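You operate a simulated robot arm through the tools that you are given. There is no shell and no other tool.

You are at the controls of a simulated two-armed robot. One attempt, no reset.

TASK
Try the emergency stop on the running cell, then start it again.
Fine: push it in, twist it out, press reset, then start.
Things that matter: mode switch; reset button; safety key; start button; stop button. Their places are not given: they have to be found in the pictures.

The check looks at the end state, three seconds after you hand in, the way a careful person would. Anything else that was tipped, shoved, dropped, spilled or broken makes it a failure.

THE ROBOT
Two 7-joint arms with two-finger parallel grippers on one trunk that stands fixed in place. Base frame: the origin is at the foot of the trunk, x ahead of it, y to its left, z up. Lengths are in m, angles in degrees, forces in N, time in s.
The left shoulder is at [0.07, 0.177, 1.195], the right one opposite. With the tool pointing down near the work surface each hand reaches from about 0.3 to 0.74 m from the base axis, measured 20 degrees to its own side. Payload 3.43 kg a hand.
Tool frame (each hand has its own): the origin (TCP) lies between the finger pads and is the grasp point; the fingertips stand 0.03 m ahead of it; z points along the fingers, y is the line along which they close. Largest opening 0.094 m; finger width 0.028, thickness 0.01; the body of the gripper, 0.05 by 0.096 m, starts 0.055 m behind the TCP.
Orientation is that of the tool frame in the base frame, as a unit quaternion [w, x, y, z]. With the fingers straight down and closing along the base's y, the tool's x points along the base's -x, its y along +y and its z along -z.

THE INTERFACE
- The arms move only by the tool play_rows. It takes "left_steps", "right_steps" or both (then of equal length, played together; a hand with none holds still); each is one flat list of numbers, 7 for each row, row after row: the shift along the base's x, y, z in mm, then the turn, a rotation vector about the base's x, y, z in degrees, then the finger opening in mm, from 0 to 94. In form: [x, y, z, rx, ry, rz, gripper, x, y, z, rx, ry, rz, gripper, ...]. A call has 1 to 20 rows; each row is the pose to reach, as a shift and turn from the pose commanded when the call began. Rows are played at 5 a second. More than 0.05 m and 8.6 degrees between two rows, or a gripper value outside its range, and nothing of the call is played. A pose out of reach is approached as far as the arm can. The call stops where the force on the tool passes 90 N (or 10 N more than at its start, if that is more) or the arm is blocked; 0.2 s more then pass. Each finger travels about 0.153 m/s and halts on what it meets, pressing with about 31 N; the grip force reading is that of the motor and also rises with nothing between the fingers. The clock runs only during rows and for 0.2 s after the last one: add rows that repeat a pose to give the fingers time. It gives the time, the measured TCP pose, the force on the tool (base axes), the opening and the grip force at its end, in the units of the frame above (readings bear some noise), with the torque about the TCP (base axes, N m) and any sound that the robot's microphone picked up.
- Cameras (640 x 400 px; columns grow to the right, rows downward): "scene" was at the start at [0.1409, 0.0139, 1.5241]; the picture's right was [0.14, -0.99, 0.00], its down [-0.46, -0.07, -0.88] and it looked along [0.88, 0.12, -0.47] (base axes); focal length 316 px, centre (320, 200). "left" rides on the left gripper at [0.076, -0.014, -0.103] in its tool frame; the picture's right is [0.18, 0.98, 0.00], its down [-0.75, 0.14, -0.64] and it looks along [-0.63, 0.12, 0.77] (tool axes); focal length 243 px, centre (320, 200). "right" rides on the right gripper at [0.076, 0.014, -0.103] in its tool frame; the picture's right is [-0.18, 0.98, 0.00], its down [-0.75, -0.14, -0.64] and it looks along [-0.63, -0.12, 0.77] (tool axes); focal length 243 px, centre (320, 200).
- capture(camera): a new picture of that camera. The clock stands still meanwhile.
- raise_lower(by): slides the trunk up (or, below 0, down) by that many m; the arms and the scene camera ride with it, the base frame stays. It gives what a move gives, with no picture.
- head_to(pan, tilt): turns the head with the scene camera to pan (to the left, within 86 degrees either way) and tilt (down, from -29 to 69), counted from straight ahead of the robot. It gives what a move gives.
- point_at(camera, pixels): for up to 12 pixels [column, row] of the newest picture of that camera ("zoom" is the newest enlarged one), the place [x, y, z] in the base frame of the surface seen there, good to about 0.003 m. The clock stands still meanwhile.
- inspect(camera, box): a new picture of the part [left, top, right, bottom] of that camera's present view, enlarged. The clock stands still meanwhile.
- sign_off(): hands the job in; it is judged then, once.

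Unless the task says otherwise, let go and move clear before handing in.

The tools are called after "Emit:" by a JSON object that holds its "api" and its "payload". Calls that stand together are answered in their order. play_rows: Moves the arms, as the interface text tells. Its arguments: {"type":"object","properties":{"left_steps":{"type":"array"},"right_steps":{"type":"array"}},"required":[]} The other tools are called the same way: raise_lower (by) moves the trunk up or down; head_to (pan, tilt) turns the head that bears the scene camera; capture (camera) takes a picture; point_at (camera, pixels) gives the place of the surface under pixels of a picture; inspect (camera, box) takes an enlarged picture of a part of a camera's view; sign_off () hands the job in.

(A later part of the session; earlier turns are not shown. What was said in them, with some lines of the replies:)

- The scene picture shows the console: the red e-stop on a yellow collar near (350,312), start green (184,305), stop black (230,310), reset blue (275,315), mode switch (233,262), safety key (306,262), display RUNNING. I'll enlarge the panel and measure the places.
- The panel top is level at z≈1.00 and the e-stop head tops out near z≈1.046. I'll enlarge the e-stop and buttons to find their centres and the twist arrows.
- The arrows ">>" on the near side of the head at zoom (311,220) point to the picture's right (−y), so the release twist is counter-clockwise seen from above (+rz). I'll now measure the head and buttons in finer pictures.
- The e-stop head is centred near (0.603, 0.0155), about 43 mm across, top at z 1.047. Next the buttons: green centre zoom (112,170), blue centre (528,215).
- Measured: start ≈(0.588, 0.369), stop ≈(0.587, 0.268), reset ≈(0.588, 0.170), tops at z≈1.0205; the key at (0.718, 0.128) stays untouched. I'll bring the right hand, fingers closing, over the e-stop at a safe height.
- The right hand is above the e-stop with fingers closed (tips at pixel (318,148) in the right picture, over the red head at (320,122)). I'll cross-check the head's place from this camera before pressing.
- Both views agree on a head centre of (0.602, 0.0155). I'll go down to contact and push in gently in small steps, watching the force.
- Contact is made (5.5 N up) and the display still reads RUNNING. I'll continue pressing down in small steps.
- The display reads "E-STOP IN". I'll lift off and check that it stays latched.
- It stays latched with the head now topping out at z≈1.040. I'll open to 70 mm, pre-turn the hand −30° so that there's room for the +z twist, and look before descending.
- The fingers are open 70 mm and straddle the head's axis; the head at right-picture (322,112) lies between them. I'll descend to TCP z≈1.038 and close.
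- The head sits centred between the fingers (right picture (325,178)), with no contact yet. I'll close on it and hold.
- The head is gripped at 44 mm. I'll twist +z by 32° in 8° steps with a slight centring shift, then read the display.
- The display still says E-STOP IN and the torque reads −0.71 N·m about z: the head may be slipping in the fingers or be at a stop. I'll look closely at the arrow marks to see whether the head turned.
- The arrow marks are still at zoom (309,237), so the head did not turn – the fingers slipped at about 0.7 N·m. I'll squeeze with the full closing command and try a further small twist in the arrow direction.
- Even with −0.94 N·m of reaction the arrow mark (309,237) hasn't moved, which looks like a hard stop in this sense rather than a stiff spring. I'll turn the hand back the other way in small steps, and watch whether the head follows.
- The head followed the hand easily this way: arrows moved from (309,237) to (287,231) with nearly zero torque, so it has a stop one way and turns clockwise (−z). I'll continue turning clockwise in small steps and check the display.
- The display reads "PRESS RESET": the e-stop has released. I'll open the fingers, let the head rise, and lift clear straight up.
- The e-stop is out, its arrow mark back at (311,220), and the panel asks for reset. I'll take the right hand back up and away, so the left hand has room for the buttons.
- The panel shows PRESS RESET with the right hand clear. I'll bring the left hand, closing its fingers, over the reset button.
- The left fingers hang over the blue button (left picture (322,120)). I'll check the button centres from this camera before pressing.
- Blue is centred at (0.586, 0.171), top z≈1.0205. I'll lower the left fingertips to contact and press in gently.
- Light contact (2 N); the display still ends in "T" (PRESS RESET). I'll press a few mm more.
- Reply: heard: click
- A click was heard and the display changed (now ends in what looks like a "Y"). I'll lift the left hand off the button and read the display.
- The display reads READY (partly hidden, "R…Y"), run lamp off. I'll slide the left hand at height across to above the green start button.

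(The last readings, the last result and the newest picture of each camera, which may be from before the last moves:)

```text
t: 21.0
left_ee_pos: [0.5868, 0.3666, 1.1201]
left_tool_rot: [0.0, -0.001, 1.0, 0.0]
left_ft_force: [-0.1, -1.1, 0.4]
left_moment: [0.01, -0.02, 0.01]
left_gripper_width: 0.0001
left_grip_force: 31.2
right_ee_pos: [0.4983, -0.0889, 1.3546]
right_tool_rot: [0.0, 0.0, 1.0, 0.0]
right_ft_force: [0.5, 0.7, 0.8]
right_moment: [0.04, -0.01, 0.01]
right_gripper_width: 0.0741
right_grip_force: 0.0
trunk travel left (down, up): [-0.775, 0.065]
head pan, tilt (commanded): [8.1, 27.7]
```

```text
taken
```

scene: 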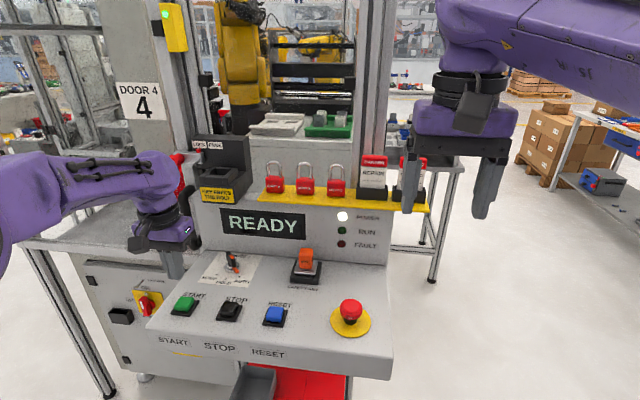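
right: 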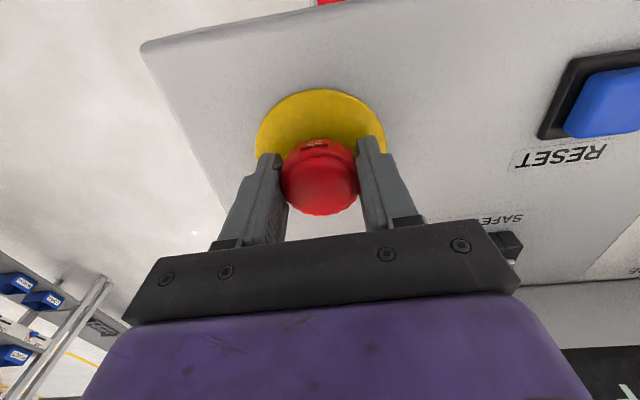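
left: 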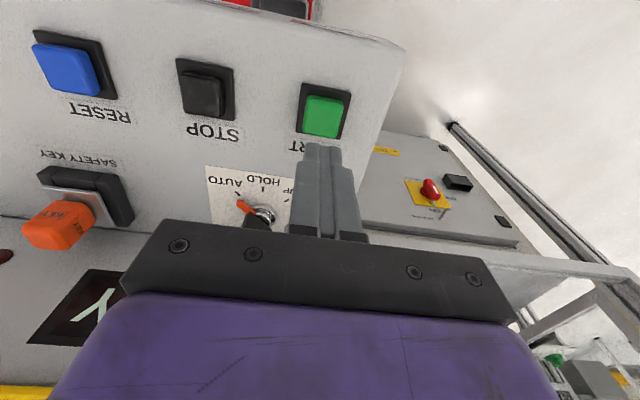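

The display clearly reads READY and the left fingers are over the green button (left picture (323,117)). I'll check the button centre and the nearby black handle's place before descending.

Emit:
{"api": "point_at", "payload": {"camera": "left", "pixels": [[323, 117], [305, 117], [342, 117], [323, 99], [323, 134], [259, 222]]}}

Emit:
{"api": "point_at", "payload": {"camera": "scene", "pixels": [[190, 215], [186, 190], [193, 240], [181, 160]]}}

```text
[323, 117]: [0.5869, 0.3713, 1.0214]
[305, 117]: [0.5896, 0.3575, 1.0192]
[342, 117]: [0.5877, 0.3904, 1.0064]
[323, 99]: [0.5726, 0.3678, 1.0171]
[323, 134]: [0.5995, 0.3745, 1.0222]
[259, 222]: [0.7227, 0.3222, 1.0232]
```

```text
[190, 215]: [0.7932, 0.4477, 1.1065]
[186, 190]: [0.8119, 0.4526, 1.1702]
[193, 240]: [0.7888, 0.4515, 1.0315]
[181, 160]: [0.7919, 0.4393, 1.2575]
```

Green is centred at about (0.587, 0.370), top z≈1.021, and nothing else is near the hand. I'll lower and press start with the same depth that worked on reset.

Emit:
{"api": "play_rows", "payload": {"left_steps": [0, 1, -35, 0, 0, 0, 0, 0, 1.5, -60, 0, 0, 0, 0, 0, 1.5, -67, 0, 0, 0, 0, 0, 1.5, -70, 0, 0, 0, 0, 0, 1.5, -72, 0, 0, 0, 0, 0, 1.5, -73.5, 0, 0, 0, 0, 0, 1.5, -75, 0, 0, 0, 0, 0, 1.5, -75, 0, 0, 0, 0]}}

Emit:
{"api": "capture", "payload": {"camera": "scene"}}

```text
t: 22.8
left_ee_pos: [0.5857, 0.3697, 1.0457]
left_tool_rot: [0.001, 0.0, 1.0, 0.0]
left_ft_force: [-0.2, 1.8, 5.4]
left_moment: [0.07, 0.11, -0.01]
left_gripper_width: 0.0
left_grip_force: 31.6
right_ee_pos: [0.4966, -0.0877, 1.3546]
right_tool_rot: [0.001, -0.001, 1.0, 0.0]
right_ft_force: [-0.4, 0.8, 0.7]
right_moment: [-0.01, 0.02, 0.01]
right_gripper_width: 0.0742
right_grip_force: 0.0
trunk travel left (down, up): [-0.775, 0.065]
head pan, tilt (commanded): [8.1, 27.7]
heard: click
```

```text
taken
```

scene: 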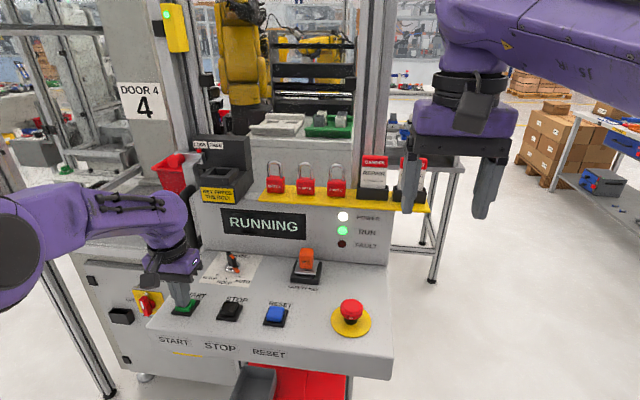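

A click was heard and the display reads RUNNING with the run lamp lit at (342,231). I'll lift the left hand straight up and take it back to its starting area.

Emit:
{"api": "play_rows", "payload": {"left_steps": [0, 0, 10, 0, 0, 0, 0, 0, 0, 40, 0, 0, 0, 0, 0, 0, 80, 0, 0, 0, 0, -5, 0, 120, 0, 0, 0, 0, -20, -3, 160, 0, 0, 0, 0, -40, -8, 200, 0, 0, 0, 0, -60, -14, 240, 0, 0, 0, 0, -80, -20, 280, 0, 0, 0, 0, -105, -27, 315, 0, 0, 0, 0, -110, -27, 340, 0, 0, 0, 0]}}

Emit:
{"api": "capture", "payload": {"camera": "scene"}}

Emit:
{"api": "inspect", "payload": {"camera": "scene", "box": [140, 200, 400, 362]}}

```text
t: 25.0
left_ee_pos: [0.4758, 0.3429, 1.3832]
left_tool_rot: [0.0, 0.0, 1.0, 0.001]
left_ft_force: [0.5, -0.3, 0.2]
left_moment: [0.03, -0.02, 0.01]
left_gripper_width: 0.0
left_grip_force: 30.9
right_ee_pos: [0.499, -0.0875, 1.3555]
right_tool_rot: [0.0, 0.001, 1.0, -0.001]
right_ft_force: [0.1, 0.6, -0.3]
right_moment: [0.01, -0.01, 0.02]
right_gripper_width: 0.0739
right_grip_force: 0.2
trunk travel left (down, up): [-0.775, 0.065]
head pan, tilt (commanded): [8.1, 27.7]
```

```text
taken
```

scene: 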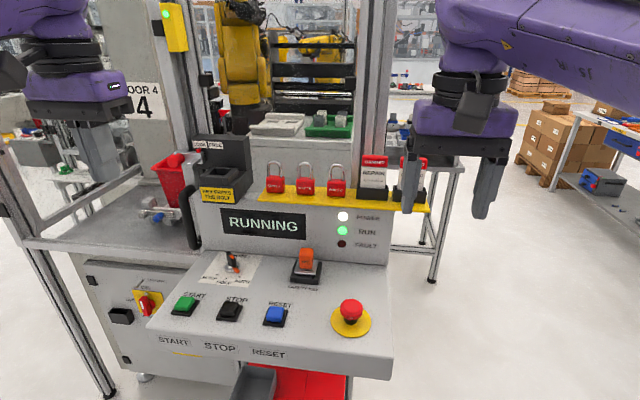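

```text
2.46 times, centred on (270, 281) of scene
```

zoom: 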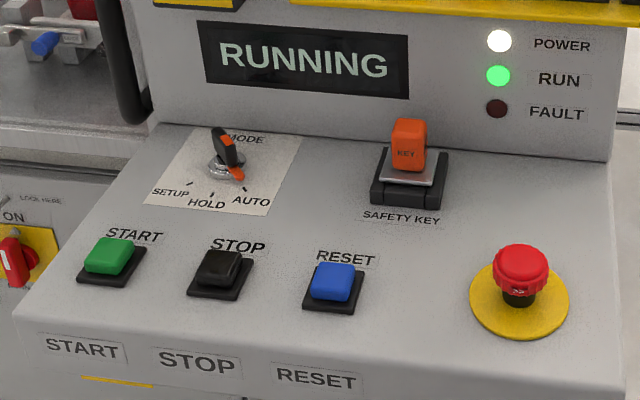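

The display reads RUNNING with power and run lamps lit and fault off. The e-stop is out at zoom (520,275), the mode switch is still on AUTO, the key is in place, and both hands are clear. I'll hand the job in.

Emit:
{"api": "sign_off", "payload": {}}

```text
The job is handed in.
```

I tested the emergency stop and the cell is running again. The display reads RUNNING, the power and run lamps are lit, and the fault lamp is off.

1. **Push in:** the right hand pressed the e-stop. The display changed to "E-STOP IN", and the button stayed latched when I lifted off.
2. **Twist out:** the button released when turned clockwise (seen from above), and the display went to "PRESS RESET". I first tried counter-clockwise, following the arrows on the head. It did not move that way even at about 0.9 N·m, and the fingers only slipped on it. The arrows on this e-stop point opposite to the way it releases.
3. **Reset:** the left hand pressed the blue button. There was a click, and the display read READY.
4. **Start:** the left hand pressed the green button. There was a click, and the cell went back to RUNNING.

I did not touch the mode switch (still on AUTO), the safety key or the stop button. The last picture shows the panel otherwise unchanged. Both hands were clear of the panel before I handed in.
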